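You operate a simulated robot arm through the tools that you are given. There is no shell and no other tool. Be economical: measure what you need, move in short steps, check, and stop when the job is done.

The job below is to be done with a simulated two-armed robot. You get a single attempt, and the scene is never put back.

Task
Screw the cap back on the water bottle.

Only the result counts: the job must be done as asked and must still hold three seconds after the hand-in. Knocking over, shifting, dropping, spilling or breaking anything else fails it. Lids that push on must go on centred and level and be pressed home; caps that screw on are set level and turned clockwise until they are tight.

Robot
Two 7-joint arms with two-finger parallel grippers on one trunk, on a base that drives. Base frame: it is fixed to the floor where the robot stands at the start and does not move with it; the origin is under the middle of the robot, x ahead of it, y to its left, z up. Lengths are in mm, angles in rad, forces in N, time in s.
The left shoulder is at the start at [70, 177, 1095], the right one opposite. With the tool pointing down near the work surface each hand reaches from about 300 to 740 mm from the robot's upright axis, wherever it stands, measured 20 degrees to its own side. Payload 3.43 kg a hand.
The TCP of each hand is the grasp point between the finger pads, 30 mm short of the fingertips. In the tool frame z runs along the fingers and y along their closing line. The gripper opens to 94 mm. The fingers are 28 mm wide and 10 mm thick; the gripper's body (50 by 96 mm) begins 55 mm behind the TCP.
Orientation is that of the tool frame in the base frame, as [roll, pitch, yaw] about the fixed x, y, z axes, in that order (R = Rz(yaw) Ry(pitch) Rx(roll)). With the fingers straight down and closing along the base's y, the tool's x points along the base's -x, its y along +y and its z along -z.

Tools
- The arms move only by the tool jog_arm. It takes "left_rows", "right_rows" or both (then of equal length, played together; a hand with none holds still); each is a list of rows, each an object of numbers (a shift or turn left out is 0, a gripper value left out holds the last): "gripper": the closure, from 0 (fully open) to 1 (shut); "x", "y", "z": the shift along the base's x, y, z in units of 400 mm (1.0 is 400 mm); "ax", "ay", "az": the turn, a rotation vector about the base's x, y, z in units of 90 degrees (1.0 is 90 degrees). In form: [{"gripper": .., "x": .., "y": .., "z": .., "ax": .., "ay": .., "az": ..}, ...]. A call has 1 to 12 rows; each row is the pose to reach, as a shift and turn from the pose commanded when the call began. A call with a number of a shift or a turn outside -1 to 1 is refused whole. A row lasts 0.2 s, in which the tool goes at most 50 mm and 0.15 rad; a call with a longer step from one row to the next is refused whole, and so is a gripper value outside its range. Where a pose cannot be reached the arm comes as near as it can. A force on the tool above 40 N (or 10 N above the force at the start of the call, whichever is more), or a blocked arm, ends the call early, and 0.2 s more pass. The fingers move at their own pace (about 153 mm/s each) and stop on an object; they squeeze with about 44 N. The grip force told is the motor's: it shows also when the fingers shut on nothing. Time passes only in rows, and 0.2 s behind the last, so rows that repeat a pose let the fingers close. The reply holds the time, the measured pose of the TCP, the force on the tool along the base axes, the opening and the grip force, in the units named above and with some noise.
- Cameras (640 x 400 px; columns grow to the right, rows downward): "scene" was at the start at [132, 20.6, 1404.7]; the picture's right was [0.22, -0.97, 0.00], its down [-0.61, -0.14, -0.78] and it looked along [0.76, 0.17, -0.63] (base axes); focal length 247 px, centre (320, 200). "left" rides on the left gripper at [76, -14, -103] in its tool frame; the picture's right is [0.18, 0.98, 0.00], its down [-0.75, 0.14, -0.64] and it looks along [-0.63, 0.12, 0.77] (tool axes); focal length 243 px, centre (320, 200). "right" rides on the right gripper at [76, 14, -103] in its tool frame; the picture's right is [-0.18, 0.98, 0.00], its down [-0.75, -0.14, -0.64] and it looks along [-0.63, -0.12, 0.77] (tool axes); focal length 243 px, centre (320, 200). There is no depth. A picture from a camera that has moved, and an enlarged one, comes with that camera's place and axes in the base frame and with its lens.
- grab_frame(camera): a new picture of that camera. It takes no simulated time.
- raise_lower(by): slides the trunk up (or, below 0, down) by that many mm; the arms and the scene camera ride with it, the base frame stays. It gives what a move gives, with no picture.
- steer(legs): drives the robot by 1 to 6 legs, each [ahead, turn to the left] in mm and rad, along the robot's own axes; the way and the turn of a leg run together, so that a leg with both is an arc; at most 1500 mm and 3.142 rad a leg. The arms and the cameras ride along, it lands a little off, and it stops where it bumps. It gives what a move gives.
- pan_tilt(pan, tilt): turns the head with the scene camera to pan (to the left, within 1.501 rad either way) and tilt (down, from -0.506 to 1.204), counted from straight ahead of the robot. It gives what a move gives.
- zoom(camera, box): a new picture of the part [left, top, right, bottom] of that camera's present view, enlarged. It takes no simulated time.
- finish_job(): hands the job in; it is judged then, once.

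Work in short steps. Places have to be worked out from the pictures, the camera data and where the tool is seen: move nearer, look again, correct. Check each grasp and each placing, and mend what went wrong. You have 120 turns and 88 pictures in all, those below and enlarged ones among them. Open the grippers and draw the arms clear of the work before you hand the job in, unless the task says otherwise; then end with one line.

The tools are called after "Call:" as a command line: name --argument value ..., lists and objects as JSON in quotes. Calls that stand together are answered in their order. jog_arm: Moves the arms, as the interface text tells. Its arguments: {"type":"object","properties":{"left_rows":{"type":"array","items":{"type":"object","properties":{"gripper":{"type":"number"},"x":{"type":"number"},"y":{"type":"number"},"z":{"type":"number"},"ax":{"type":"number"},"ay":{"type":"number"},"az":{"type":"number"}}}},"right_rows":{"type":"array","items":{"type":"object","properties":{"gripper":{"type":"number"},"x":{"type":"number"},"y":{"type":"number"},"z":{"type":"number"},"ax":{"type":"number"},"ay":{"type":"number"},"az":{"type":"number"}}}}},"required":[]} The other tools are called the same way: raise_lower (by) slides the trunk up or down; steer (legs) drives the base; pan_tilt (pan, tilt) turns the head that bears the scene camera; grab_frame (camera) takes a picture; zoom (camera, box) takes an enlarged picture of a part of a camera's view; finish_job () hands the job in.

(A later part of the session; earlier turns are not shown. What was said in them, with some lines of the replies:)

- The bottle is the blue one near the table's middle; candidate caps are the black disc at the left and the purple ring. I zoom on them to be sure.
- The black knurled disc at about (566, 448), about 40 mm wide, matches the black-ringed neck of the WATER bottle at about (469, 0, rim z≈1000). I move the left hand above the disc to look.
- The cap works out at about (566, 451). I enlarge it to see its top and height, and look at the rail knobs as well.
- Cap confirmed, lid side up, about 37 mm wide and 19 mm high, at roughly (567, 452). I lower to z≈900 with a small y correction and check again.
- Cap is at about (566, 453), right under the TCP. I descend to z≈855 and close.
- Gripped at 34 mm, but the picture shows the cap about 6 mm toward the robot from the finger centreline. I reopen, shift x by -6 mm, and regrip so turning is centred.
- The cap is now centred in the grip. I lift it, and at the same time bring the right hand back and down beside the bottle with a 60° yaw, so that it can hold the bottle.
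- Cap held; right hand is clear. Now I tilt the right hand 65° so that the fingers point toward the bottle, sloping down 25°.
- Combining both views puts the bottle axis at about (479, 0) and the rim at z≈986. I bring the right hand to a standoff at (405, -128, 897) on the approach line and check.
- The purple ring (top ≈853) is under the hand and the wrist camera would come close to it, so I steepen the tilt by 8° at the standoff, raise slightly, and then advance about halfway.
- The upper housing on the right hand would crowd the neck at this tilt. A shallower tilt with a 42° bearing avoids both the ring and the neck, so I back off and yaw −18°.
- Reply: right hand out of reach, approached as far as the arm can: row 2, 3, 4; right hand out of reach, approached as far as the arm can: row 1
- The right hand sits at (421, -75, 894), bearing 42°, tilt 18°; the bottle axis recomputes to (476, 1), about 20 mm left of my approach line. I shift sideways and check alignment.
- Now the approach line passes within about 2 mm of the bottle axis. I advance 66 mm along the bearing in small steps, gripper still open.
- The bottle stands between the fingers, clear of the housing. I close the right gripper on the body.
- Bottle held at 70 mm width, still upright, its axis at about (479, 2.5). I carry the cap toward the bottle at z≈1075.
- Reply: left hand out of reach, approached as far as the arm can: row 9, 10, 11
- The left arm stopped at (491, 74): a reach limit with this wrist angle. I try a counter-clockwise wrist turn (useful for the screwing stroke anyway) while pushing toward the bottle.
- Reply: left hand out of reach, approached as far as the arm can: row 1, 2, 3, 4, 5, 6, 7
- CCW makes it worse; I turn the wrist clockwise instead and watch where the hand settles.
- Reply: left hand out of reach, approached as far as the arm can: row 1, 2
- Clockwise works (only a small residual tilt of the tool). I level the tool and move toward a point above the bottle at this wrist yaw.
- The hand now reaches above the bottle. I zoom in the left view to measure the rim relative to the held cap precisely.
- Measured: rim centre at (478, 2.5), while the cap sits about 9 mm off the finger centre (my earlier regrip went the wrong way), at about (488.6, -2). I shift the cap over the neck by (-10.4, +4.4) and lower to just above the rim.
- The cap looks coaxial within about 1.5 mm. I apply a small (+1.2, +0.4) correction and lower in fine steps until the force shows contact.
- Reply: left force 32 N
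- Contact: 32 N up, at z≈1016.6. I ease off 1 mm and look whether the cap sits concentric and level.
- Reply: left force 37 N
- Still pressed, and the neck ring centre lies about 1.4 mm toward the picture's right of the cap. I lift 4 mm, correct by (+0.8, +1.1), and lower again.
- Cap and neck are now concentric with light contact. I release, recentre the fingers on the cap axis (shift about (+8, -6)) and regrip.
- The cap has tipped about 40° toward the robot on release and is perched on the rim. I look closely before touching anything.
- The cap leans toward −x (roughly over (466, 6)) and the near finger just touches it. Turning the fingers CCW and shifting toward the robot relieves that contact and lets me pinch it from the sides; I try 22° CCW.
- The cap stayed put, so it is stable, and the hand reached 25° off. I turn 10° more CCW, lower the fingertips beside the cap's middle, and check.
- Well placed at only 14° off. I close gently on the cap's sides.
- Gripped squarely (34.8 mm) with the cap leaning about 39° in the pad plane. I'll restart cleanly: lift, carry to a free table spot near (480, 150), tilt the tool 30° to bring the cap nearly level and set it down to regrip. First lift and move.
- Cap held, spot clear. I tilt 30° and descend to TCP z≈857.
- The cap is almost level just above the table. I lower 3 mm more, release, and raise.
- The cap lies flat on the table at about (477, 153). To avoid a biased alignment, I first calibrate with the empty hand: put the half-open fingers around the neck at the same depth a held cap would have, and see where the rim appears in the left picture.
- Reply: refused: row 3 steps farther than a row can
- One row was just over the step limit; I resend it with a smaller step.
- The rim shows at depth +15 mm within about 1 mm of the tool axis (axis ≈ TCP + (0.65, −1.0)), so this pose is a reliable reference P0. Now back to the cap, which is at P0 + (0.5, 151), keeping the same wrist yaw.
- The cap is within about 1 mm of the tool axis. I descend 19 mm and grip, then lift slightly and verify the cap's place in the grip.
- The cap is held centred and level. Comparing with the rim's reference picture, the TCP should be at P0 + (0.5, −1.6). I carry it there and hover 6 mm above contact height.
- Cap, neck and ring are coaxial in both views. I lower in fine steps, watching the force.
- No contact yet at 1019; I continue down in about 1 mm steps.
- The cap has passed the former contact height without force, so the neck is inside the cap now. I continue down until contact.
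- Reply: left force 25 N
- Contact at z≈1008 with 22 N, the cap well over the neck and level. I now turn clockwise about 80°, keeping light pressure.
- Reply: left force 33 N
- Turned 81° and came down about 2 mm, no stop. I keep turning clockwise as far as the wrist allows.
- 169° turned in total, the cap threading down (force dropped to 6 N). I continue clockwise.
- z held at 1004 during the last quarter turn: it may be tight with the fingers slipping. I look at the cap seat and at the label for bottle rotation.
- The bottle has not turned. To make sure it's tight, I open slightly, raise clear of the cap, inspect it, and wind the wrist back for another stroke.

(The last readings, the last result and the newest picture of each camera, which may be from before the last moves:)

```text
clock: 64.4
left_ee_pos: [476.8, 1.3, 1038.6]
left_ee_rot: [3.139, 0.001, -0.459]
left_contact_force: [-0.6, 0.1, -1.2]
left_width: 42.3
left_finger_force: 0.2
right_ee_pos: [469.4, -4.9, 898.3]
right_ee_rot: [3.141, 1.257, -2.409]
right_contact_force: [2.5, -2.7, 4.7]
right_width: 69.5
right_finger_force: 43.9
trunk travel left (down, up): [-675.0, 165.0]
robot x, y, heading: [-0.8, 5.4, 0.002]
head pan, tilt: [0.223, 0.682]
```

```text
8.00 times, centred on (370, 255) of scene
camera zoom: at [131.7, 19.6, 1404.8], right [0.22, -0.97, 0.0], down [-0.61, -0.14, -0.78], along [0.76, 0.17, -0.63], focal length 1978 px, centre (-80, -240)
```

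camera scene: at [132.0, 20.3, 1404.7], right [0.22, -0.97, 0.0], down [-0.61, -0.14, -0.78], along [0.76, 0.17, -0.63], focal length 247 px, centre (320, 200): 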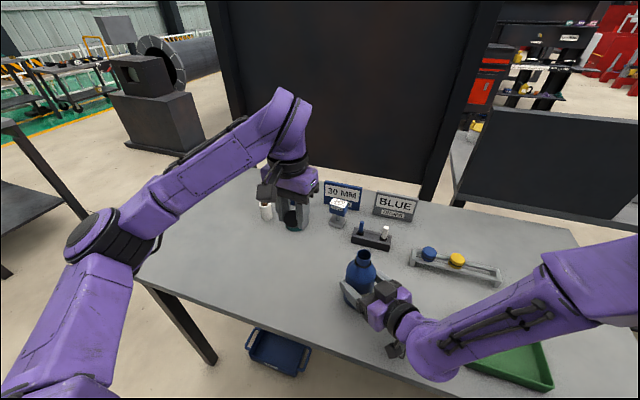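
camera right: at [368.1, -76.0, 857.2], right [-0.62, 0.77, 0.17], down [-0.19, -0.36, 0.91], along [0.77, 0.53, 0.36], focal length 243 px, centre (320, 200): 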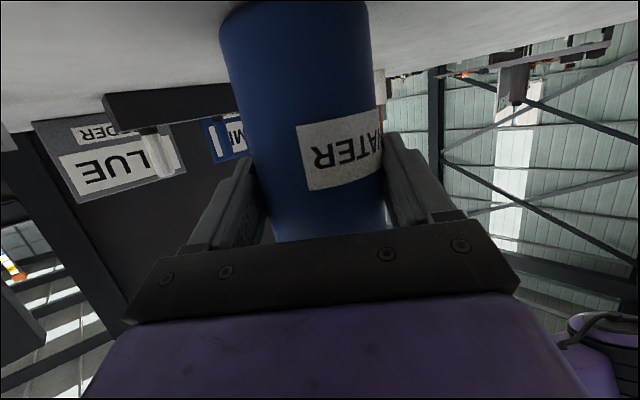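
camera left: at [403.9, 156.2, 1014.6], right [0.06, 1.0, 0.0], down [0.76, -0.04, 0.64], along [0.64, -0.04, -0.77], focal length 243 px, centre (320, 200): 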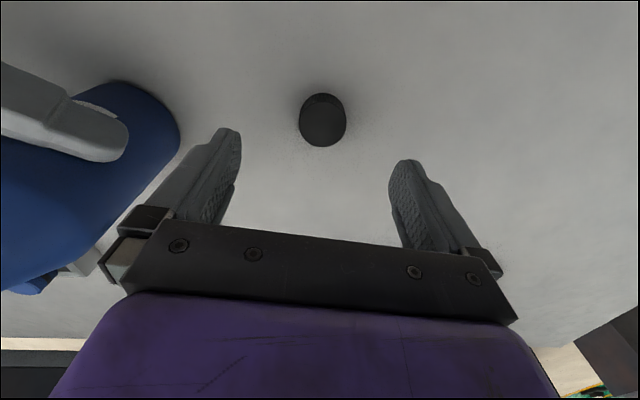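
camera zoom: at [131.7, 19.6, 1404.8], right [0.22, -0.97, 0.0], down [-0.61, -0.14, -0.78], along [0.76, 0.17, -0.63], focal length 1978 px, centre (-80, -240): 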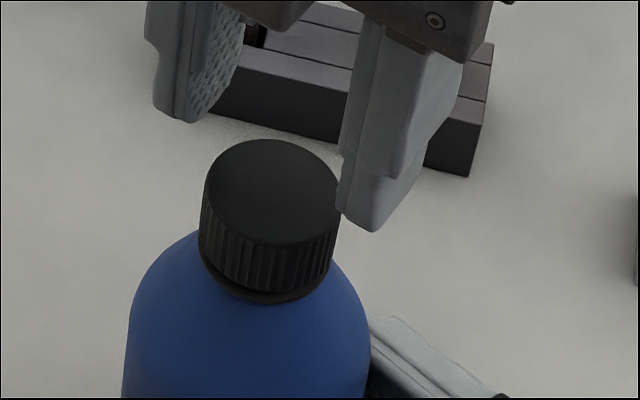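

The cap sits level, down at the neck ring. I wind back further, lower, regrip and do another clockwise stroke to confirm tightness.

Call:
jog_arm --left_rows '[{"az": 0.09}, {"az": 0.18}, {"az": 0.27}, {"az": 0.36}, {"az": 0.45}, {"az": 0.54}, {"az": 0.54, "z": -0.05}, {"az": 0.54, "z": -0.086}, {"az": 0.54, "z": -0.086, "gripper": 0.6}, {"az": 0.54, "z": -0.086, "gripper": 1}, {"az": 0.54, "z": -0.086, "gripper": 1}, {"az": 0.54, "z": -0.086, "gripper": 1}]'

Call:
jog_arm --left_rows '[{"az": -0.09}, {"az": -0.18}, {"az": -0.27}, {"az": -0.36}, {"az": -0.45, "z": -0.001}, {"az": -0.54, "z": -0.001}, {"az": -0.63, "z": -0.002}, {"az": -0.72, "z": -0.002}, {"az": -0.81, "z": -0.003}, {"az": -0.9, "z": -0.003}, {"az": -0.98, "z": -0.003}, {"az": -0.98, "z": -0.003}]'

```text
clock: 67.0
left_ee_pos: [476.6, 3.3, 1003.5]
left_ee_rot: [3.142, -0.001, 0.386]
left_contact_force: [2.0, -10.0, 3.1]
left_width: 34.1
left_finger_force: 43.5
right_ee_pos: [469.8, -6.5, 898.8]
right_ee_rot: [-3.14, 1.256, -2.407]
right_contact_force: [-1.6, 8.4, 3.1]
right_width: 69.8
right_finger_force: 43.7
trunk travel left (down, up): [-675.0, 165.0]
robot x, y, heading: [-0.4, 1.5, 0.003]
head pan, tilt: [0.223, 0.682]
```

```text
clock: 69.6
left_ee_pos: [475.9, 2.6, 1003.1]
left_ee_rot: [3.141, 0.003, -1.153]
left_contact_force: [-7.7, -9.0, 3.8]
left_width: 33.9
left_finger_force: 44.3
right_ee_pos: [469.9, -5.8, 898.8]
right_ee_rot: [-3.141, 1.26, -2.407]
right_contact_force: [5.7, 8.3, -0.1]
right_width: 69.4
right_finger_force: 44.1
trunk travel left (down, up): [-675.0, 165.0]
robot x, y, heading: [3.3, -1.6, -0.003]
head pan, tilt: [0.223, 0.682]
```

Another 88° stroke without a stop. I release, raise, rewind, and compare the cap's height with the previous picture.

Call:
jog_arm --left_rows '[{"gripper": 0.55}, {"gripper": 0.55}, {"z": 0.03}, {"z": 0.09}, {"z": 0.09, "az": 0.09}, {"z": 0.09, "az": 0.18}, {"z": 0.09, "az": 0.27}, {"z": 0.09, "az": 0.36}, {"z": 0.09, "az": 0.45}]'

Call:
zoom --camera "scene" --box '[340, 230, 400, 280]'

```text
clock: 71.6
left_ee_pos: [479.4, 2.6, 1036.8]
left_ee_rot: [-3.141, 0.0, -0.443]
left_contact_force: [0.3, 0.5, -0.2]
left_width: 42.3
left_finger_force: 0.0
right_ee_pos: [469.1, -6.3, 897.9]
right_ee_rot: [3.141, 1.258, -2.408]
right_contact_force: [0.5, -2.3, 5.1]
right_width: 69.6
right_finger_force: 44.1
trunk travel left (down, up): [-675.0, 165.0]
robot x, y, heading: [-0.3, -2.6, -0.003]
head pan, tilt: [0.223, 0.682]
```

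```text
8.00 times, centred on (370, 255) of scene
camera zoom: at [131.6, 19.7, 1404.8], right [0.22, -0.97, 0.0], down [-0.61, -0.14, -0.78], along [0.76, 0.17, -0.63], focal length 1978 px, centre (-80, -240)
```

zoom: 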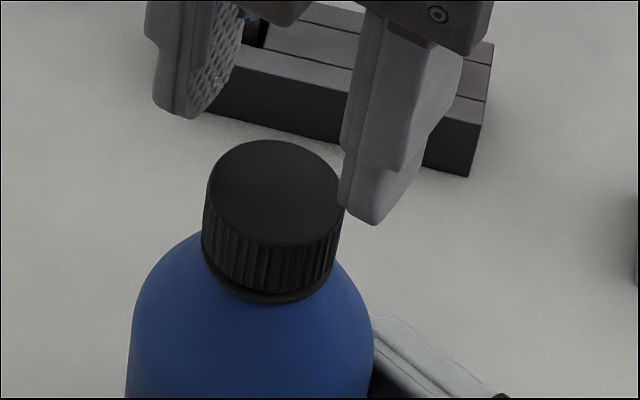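

The height looks unchanged, so it's either tight with slipping fingers or already at its end. I test it: regrip with the knurl visible from the head, and compare the knurl before and after a 7° clockwise turn.

Call:
jog_arm --left_rows '[{"az": 0.09}, {"az": 0.18}, {"az": 0.27}, {"az": 0.36}, {"az": 0.36, "z": -0.05}, {"az": 0.36, "z": -0.086}, {"az": 0.36, "z": -0.086, "gripper": 0.6}, {"az": 0.36, "z": -0.086, "gripper": 1}, {"az": 0.36, "z": -0.086, "gripper": 1}, {"az": 0.36, "z": -0.086, "gripper": 1}]'

Call:
zoom --camera "scene" --box '[358, 248, 388, 273]'

Call:
jog_arm --left_rows '[{"az": -0.04}, {"az": -0.078}, {"az": -0.078}]'

Call:
zoom --camera "scene" --box '[358, 248, 388, 273]'

```text
clock: 73.8
left_ee_pos: [478.5, 3.0, 1006.0]
left_ee_rot: [3.14, 0.0, 0.118]
left_contact_force: [0.4, -15.6, 4.0]
left_width: 34.3
left_finger_force: 44.0
right_ee_pos: [468.6, -5.0, 899.2]
right_ee_rot: [-3.138, 1.256, -2.403]
right_contact_force: [0.4, 17.8, 1.6]
right_width: 69.7
right_finger_force: 44.1
trunk travel left (down, up): [-675.0, 165.0]
robot x, y, heading: [-3.1, -4.5, -0.002]
head pan, tilt: [0.223, 0.682]
```

```text
16.00 times, centred on (373, 260) of scene
camera zoom: at [131.3, 20.1, 1404.8], right [0.22, -0.97, 0.0], down [-0.61, -0.14, -0.78], along [0.76, 0.17, -0.63], focal length 3956 px, centre (-528, -768)
```

zoom: 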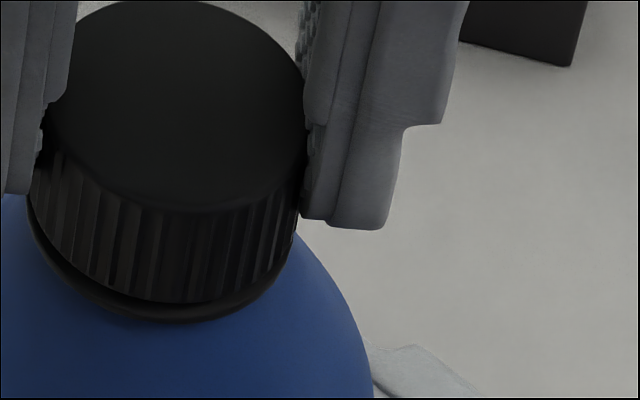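

```text
clock: 74.6
left_ee_pos: [478.8, 4.6, 1006.2]
left_ee_rot: [3.14, -0.001, -0.004]
left_contact_force: [13.3, -15.3, 3.3]
left_width: 34.2
left_finger_force: 44.5
right_ee_pos: [469.7, -6.2, 898.6]
right_ee_rot: [-3.14, 1.255, -2.405]
right_contact_force: [-10.8, 18.6, 4.3]
right_width: 69.6
right_finger_force: 44.1
trunk travel left (down, up): [-675.0, 165.0]
robot x, y, heading: [1.0, -3.8, -0.001]
head pan, tilt: [0.223, 0.682]
```

```text
16.00 times, centred on (373, 260) of scene
camera zoom: at [131.3, 20.6, 1404.8], right [0.22, -0.97, 0.0], down [-0.61, -0.14, -0.78], along [0.76, 0.17, -0.63], focal length 3956 px, centre (-528, -768)
```

zoom: 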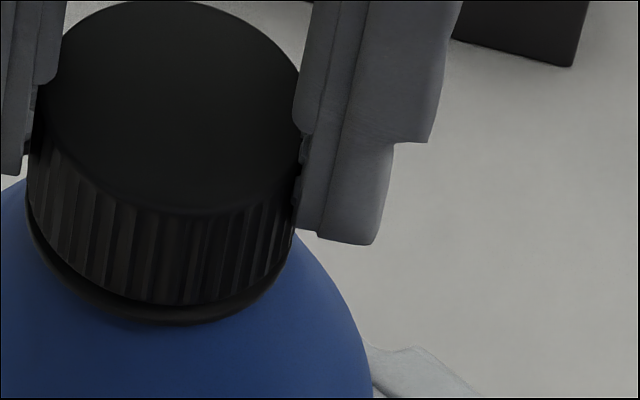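

The comparison is not clear enough; I enlarge only the front knurl and repeat with another 5° turn.

Call:
zoom --camera "scene" --box '[360, 256, 376, 268]'

Call:
jog_arm --left_rows '[{"az": -0.03}, {"az": -0.055}, {"az": -0.055}]'

Call:
zoom --camera "scene" --box '[360, 256, 376, 268]'

```text
16.00 times, centred on (368, 262) of scene
camera zoom: at [131.3, 20.6, 1404.8], right [0.22, -0.97, 0.0], down [-0.61, -0.14, -0.78], along [0.76, 0.17, -0.63], focal length 3956 px, centre (-448, -792)
```

zoom: 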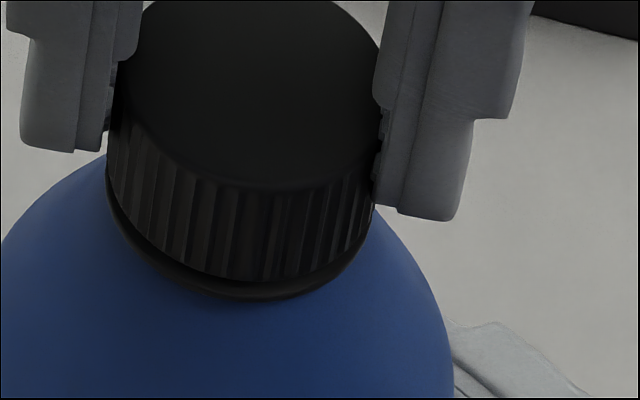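

```text
clock: 75.4
left_ee_pos: [476.7, 3.6, 1006.4]
left_ee_rot: [3.14, -0.003, -0.088]
left_contact_force: [13.8, -12.3, 5.6]
left_width: 33.7
left_finger_force: 43.8
right_ee_pos: [467.9, -4.7, 898.9]
right_ee_rot: [-3.137, 1.255, -2.402]
right_contact_force: [-16.0, 16.0, 3.3]
right_width: 69.6
right_finger_force: 43.9
trunk travel left (down, up): [-675.0, 165.0]
robot x, y, heading: [0.8, -4.2, -0.003]
head pan, tilt: [0.223, 0.682]
```

```text
16.00 times, centred on (368, 262) of scene
camera zoom: at [130.6, 21.1, 1404.9], right [0.22, -0.97, 0.0], down [-0.61, -0.14, -0.78], along [0.76, 0.17, -0.63], focal length 3956 px, centre (-448, -792)
```

zoom: 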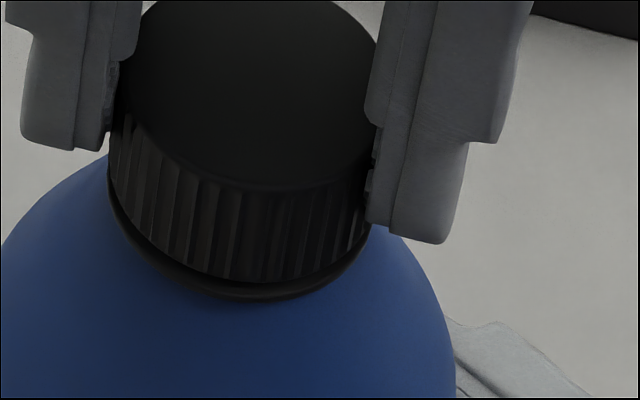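

The knurl seems to have moved with the hand, so the cap is still turning; not tight yet. I recentre by about 1 mm to relieve the side force and continue the clockwise stroke with slight down-feed.

Call:
jog_arm --left_rows '[{"az": -0.08, "x": 0.002, "y": -0.002}, {"az": -0.17, "x": 0.003, "y": -0.003}, {"az": -0.26, "x": 0.003, "y": -0.003}, {"az": -0.35, "x": 0.003, "y": -0.003, "z": -0.001}, {"az": -0.44, "x": 0.003, "y": -0.003, "z": -0.001}, {"az": -0.53, "x": 0.003, "y": -0.003, "z": -0.001}, {"az": -0.62, "x": 0.003, "y": -0.003, "z": -0.002}, {"az": -0.71, "x": 0.003, "y": -0.003, "z": -0.002}, {"az": -0.8, "x": 0.003, "y": -0.003, "z": -0.002}, {"az": -0.89, "x": 0.003, "y": -0.003, "z": -0.002}, {"az": -0.96, "x": 0.003, "y": -0.003, "z": -0.002}, {"az": -0.96, "x": 0.003, "y": -0.003, "z": -0.002}]'

```text
clock: 78.0
left_ee_pos: [479.0, 1.1, 1005.7]
left_ee_rot: [3.14, 0.003, -1.598]
left_contact_force: [7.7, 13.4, 5.2]
left_width: 33.2
left_finger_force: 44.2
right_ee_pos: [469.7, -7.6, 898.6]
right_ee_rot: [3.138, 1.256, -2.412]
right_contact_force: [-7.4, -15.6, -0.4]
right_width: 67.0
right_finger_force: 44.2
trunk travel left (down, up): [-675.0, 165.0]
robot x, y, heading: [-0.7, 2.8, 0.005]
head pan, tilt: [0.223, 0.682]
```

The right gripper's width changed from 69.6 to 67.0: the bottle may have shifted in that grip. I look.

Call:
grab_frame --camera "right"

Call:
zoom --camera "scene" --box '[330, 230, 420, 320]'

```text
14 pictures are left
camera right: at [368.0, -77.3, 856.8], right [-0.61, 0.77, 0.18], down [-0.19, -0.36, 0.92], along [0.77, 0.53, 0.36], focal length 243 px, centre (320, 200)
```

right: 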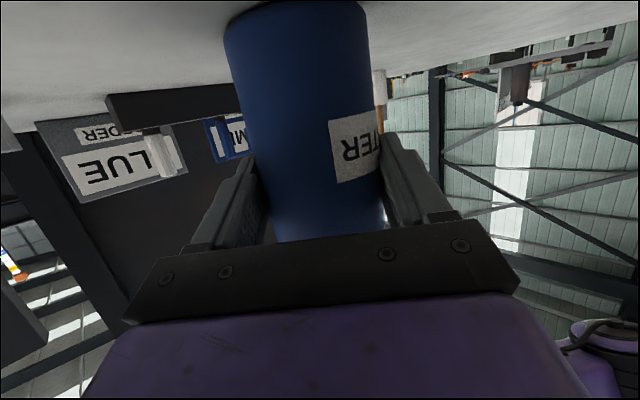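

```text
4.44 times, centred on (375, 275) of scene
camera zoom: at [131.8, 19.7, 1404.8], right [0.22, -0.97, 0.0], down [-0.61, -0.14, -0.78], along [0.76, 0.17, -0.63], focal length 1099 px, centre (76, -133)
```

zoom: 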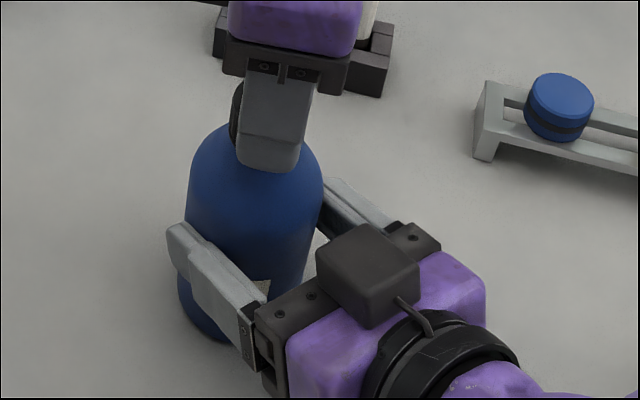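

The label has turned about 25°: the bottle now twists in the right grip instead of the cap turning, so the cap is tight. I release the left hand and raise it clear.

Call:
jog_arm --left_rows '[{"gripper": 0.55}, {"gripper": 0.55}, {"z": 0.03}, {"z": 0.1}, {"z": 0.2}, {"z": 0.3}, {"z": 0.3, "y": 0.1}, {"z": 0.3, "y": 0.2}, {"z": 0.3, "y": 0.3}, {"z": 0.3, "y": 0.4}]'

Call:
zoom --camera "scene" --box '[330, 230, 420, 320]'

```text
clock: 80.2
left_ee_pos: [481.6, 165.1, 1124.8]
left_ee_rot: [3.14, -0.003, -1.598]
left_contact_force: [0.8, 0.3, 1.1]
left_width: 42.2
left_finger_force: 0.0
right_ee_pos: [469.1, -5.0, 897.5]
right_ee_rot: [-3.135, 1.255, -2.403]
right_contact_force: [-0.3, 0.0, -3.8]
right_width: 66.7
right_finger_force: 43.8
trunk travel left (down, up): [-675.0, 165.0]
robot x, y, heading: [0.2, 2.2, 0.003]
head pan, tilt: [0.223, 0.682]
```

```text
4.44 times, centred on (375, 275) of scene
camera zoom: at [132.1, 23.1, 1404.7], right [0.22, -0.97, 0.0], down [-0.61, -0.14, -0.78], along [0.76, 0.17, -0.63], focal length 1099 px, centre (76, -133)
```

zoom: 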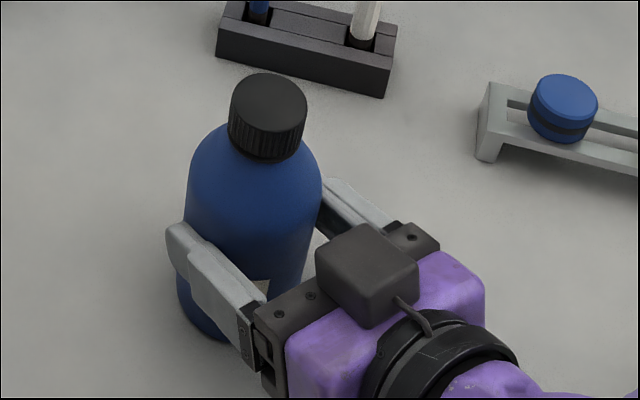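

Cap sits on level. I check its seat closely once before freeing the bottle.

Call:
zoom --camera "scene" --box '[352, 240, 392, 270]'

```text
13.33 times, centred on (372, 255) of scene
camera zoom: at [132.1, 23.1, 1404.7], right [0.22, -0.97, 0.0], down [-0.61, -0.14, -0.78], along [0.76, 0.17, -0.63], focal length 3296 px, centre (-373, -533)
```

zoom: 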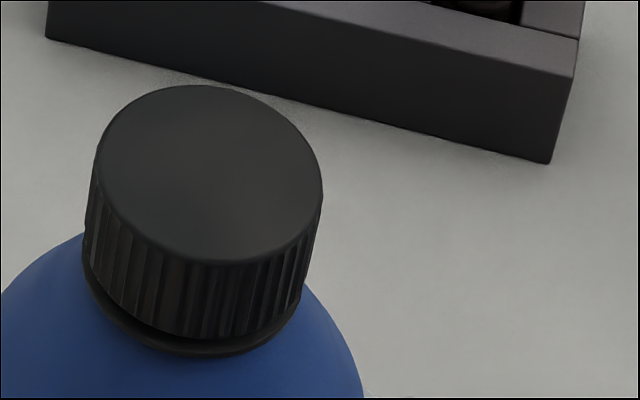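

The cap is seated level with its roof on the rim (bottom ≈970, as the geometry predicts). I open the right gripper and back straight out along the approach line, then raise.

Call:
jog_arm --right_rows '[{"gripper": 0.15}, {"gripper": 0.05}, {"gripper": 0}, {"gripper": 0}, {"x": -0.03, "y": -0.027}, {"x": -0.07, "y": -0.063}, {"x": -0.12, "y": -0.108}, {"x": -0.12, "y": -0.17}, {"x": -0.12, "y": -0.22, "z": 0.06}, {"x": -0.12, "y": -0.3, "z": 0.12}, {"x": -0.12, "y": -0.36, "z": 0.22}]'

Call:
grab_frame --camera "scene"

```text
clock: 82.6
left_ee_pos: [479.7, 161.3, 1126.3]
left_ee_rot: [-3.141, 0.002, -1.596]
left_contact_force: [-0.6, -0.1, 0.7]
left_width: 42.2
left_finger_force: 0.0
right_ee_pos: [448.1, -157.2, 979.0]
right_ee_rot: [-3.141, 1.258, -2.408]
right_contact_force: [-0.5, -0.5, -0.9]
right_width: 93.9
right_finger_force: 0.2
right hand out of reach, approached as far as the arm can: row 9, 10, 11
trunk travel left (down, up): [-675.0, 165.0]
robot x, y, heading: [5.2, 0.4, -0.003]
head pan, tilt: [0.223, 0.682]
```

```text
10 pictures are left
camera scene: at [129.6, 20.0, 1405.0], right [0.22, -0.97, 0.0], down [-0.61, -0.14, -0.78], along [0.76, 0.17, -0.63], focal length 247 px, centre (320, 200)
```

scene: 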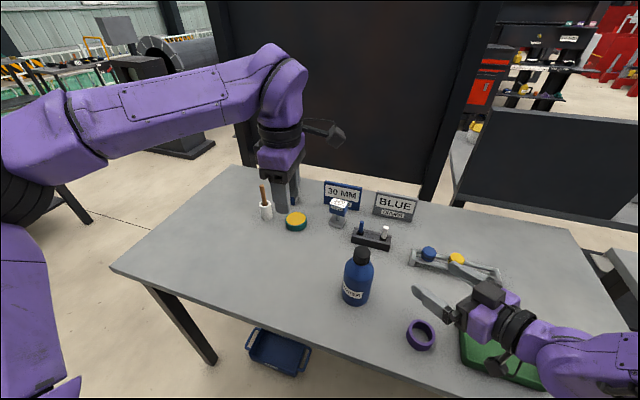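

The bottle stands free, cap on, everything else in place. I open the left gripper fully, draw both arms a little further away and take a final close look.

Call:
jog_arm --left_rows '[{"gripper": 0, "y": 0.1}, {"gripper": 0, "y": 0.2}, {"gripper": 0, "y": 0.2}]' --right_rows '[{"z": 0.08, "y": -0.03}, {"z": 0.16, "y": -0.06}, {"z": 0.16, "y": -0.06}]'

Call:
zoom --camera "scene" --box '[320, 230, 480, 370]'

```text
clock: 83.4
left_ee_pos: [481.1, 240.3, 1125.0]
left_ee_rot: [3.141, 0.003, -1.597]
left_contact_force: [-0.9, -1.0, -0.3]
left_width: 93.9
left_finger_force: 0.1
right_ee_pos: [453.3, -182.9, 1043.6]
right_ee_rot: [3.127, 1.259, -2.419]
right_contact_force: [0.4, -0.1, -0.2]
right_width: 93.8
right_finger_force: 0.0
right hand out of reach, approached as far as the arm can: row 1
trunk travel left (down, up): [-675.0, 165.0]
robot x, y, heading: [1.1, -0.1, 0.003]
head pan, tilt: [0.223, 0.682]
```

```text
2.86 times, centred on (400, 300) of scene
camera zoom: at [133.4, 16.7, 1404.6], right [0.22, -0.97, 0.0], down [-0.62, -0.14, -0.78], along [0.76, 0.17, -0.63], focal length 706 px, centre (91, -86)
```

zoom: 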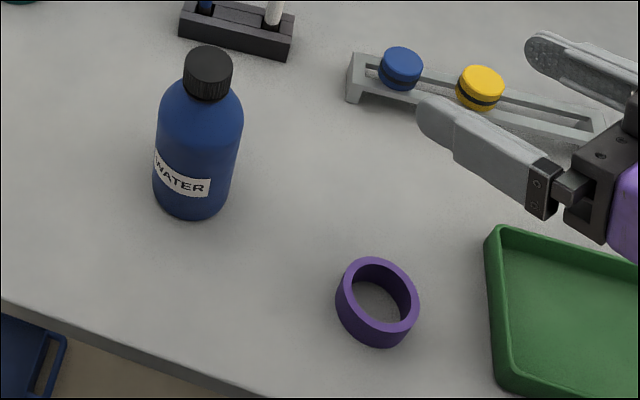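

The bottle stands upright with its cap level and tight, the rest is untouched, and both grippers are open and clear. I hand in.

Call:
finish_job

```text
The job is handed in.
```

The cap is screwed back onto the water bottle, level and turned clockwise until the bottle itself began to twist in the other hand, and I've handed the job in; I haven't seen the verdict. The first placement tipped when I let go, so I set the cap down on a clear spot of the table, gripped it again and put it on a second time. The bottle ended up turned about 25° and moved slightly, and nothing else on the table appears to have moved.
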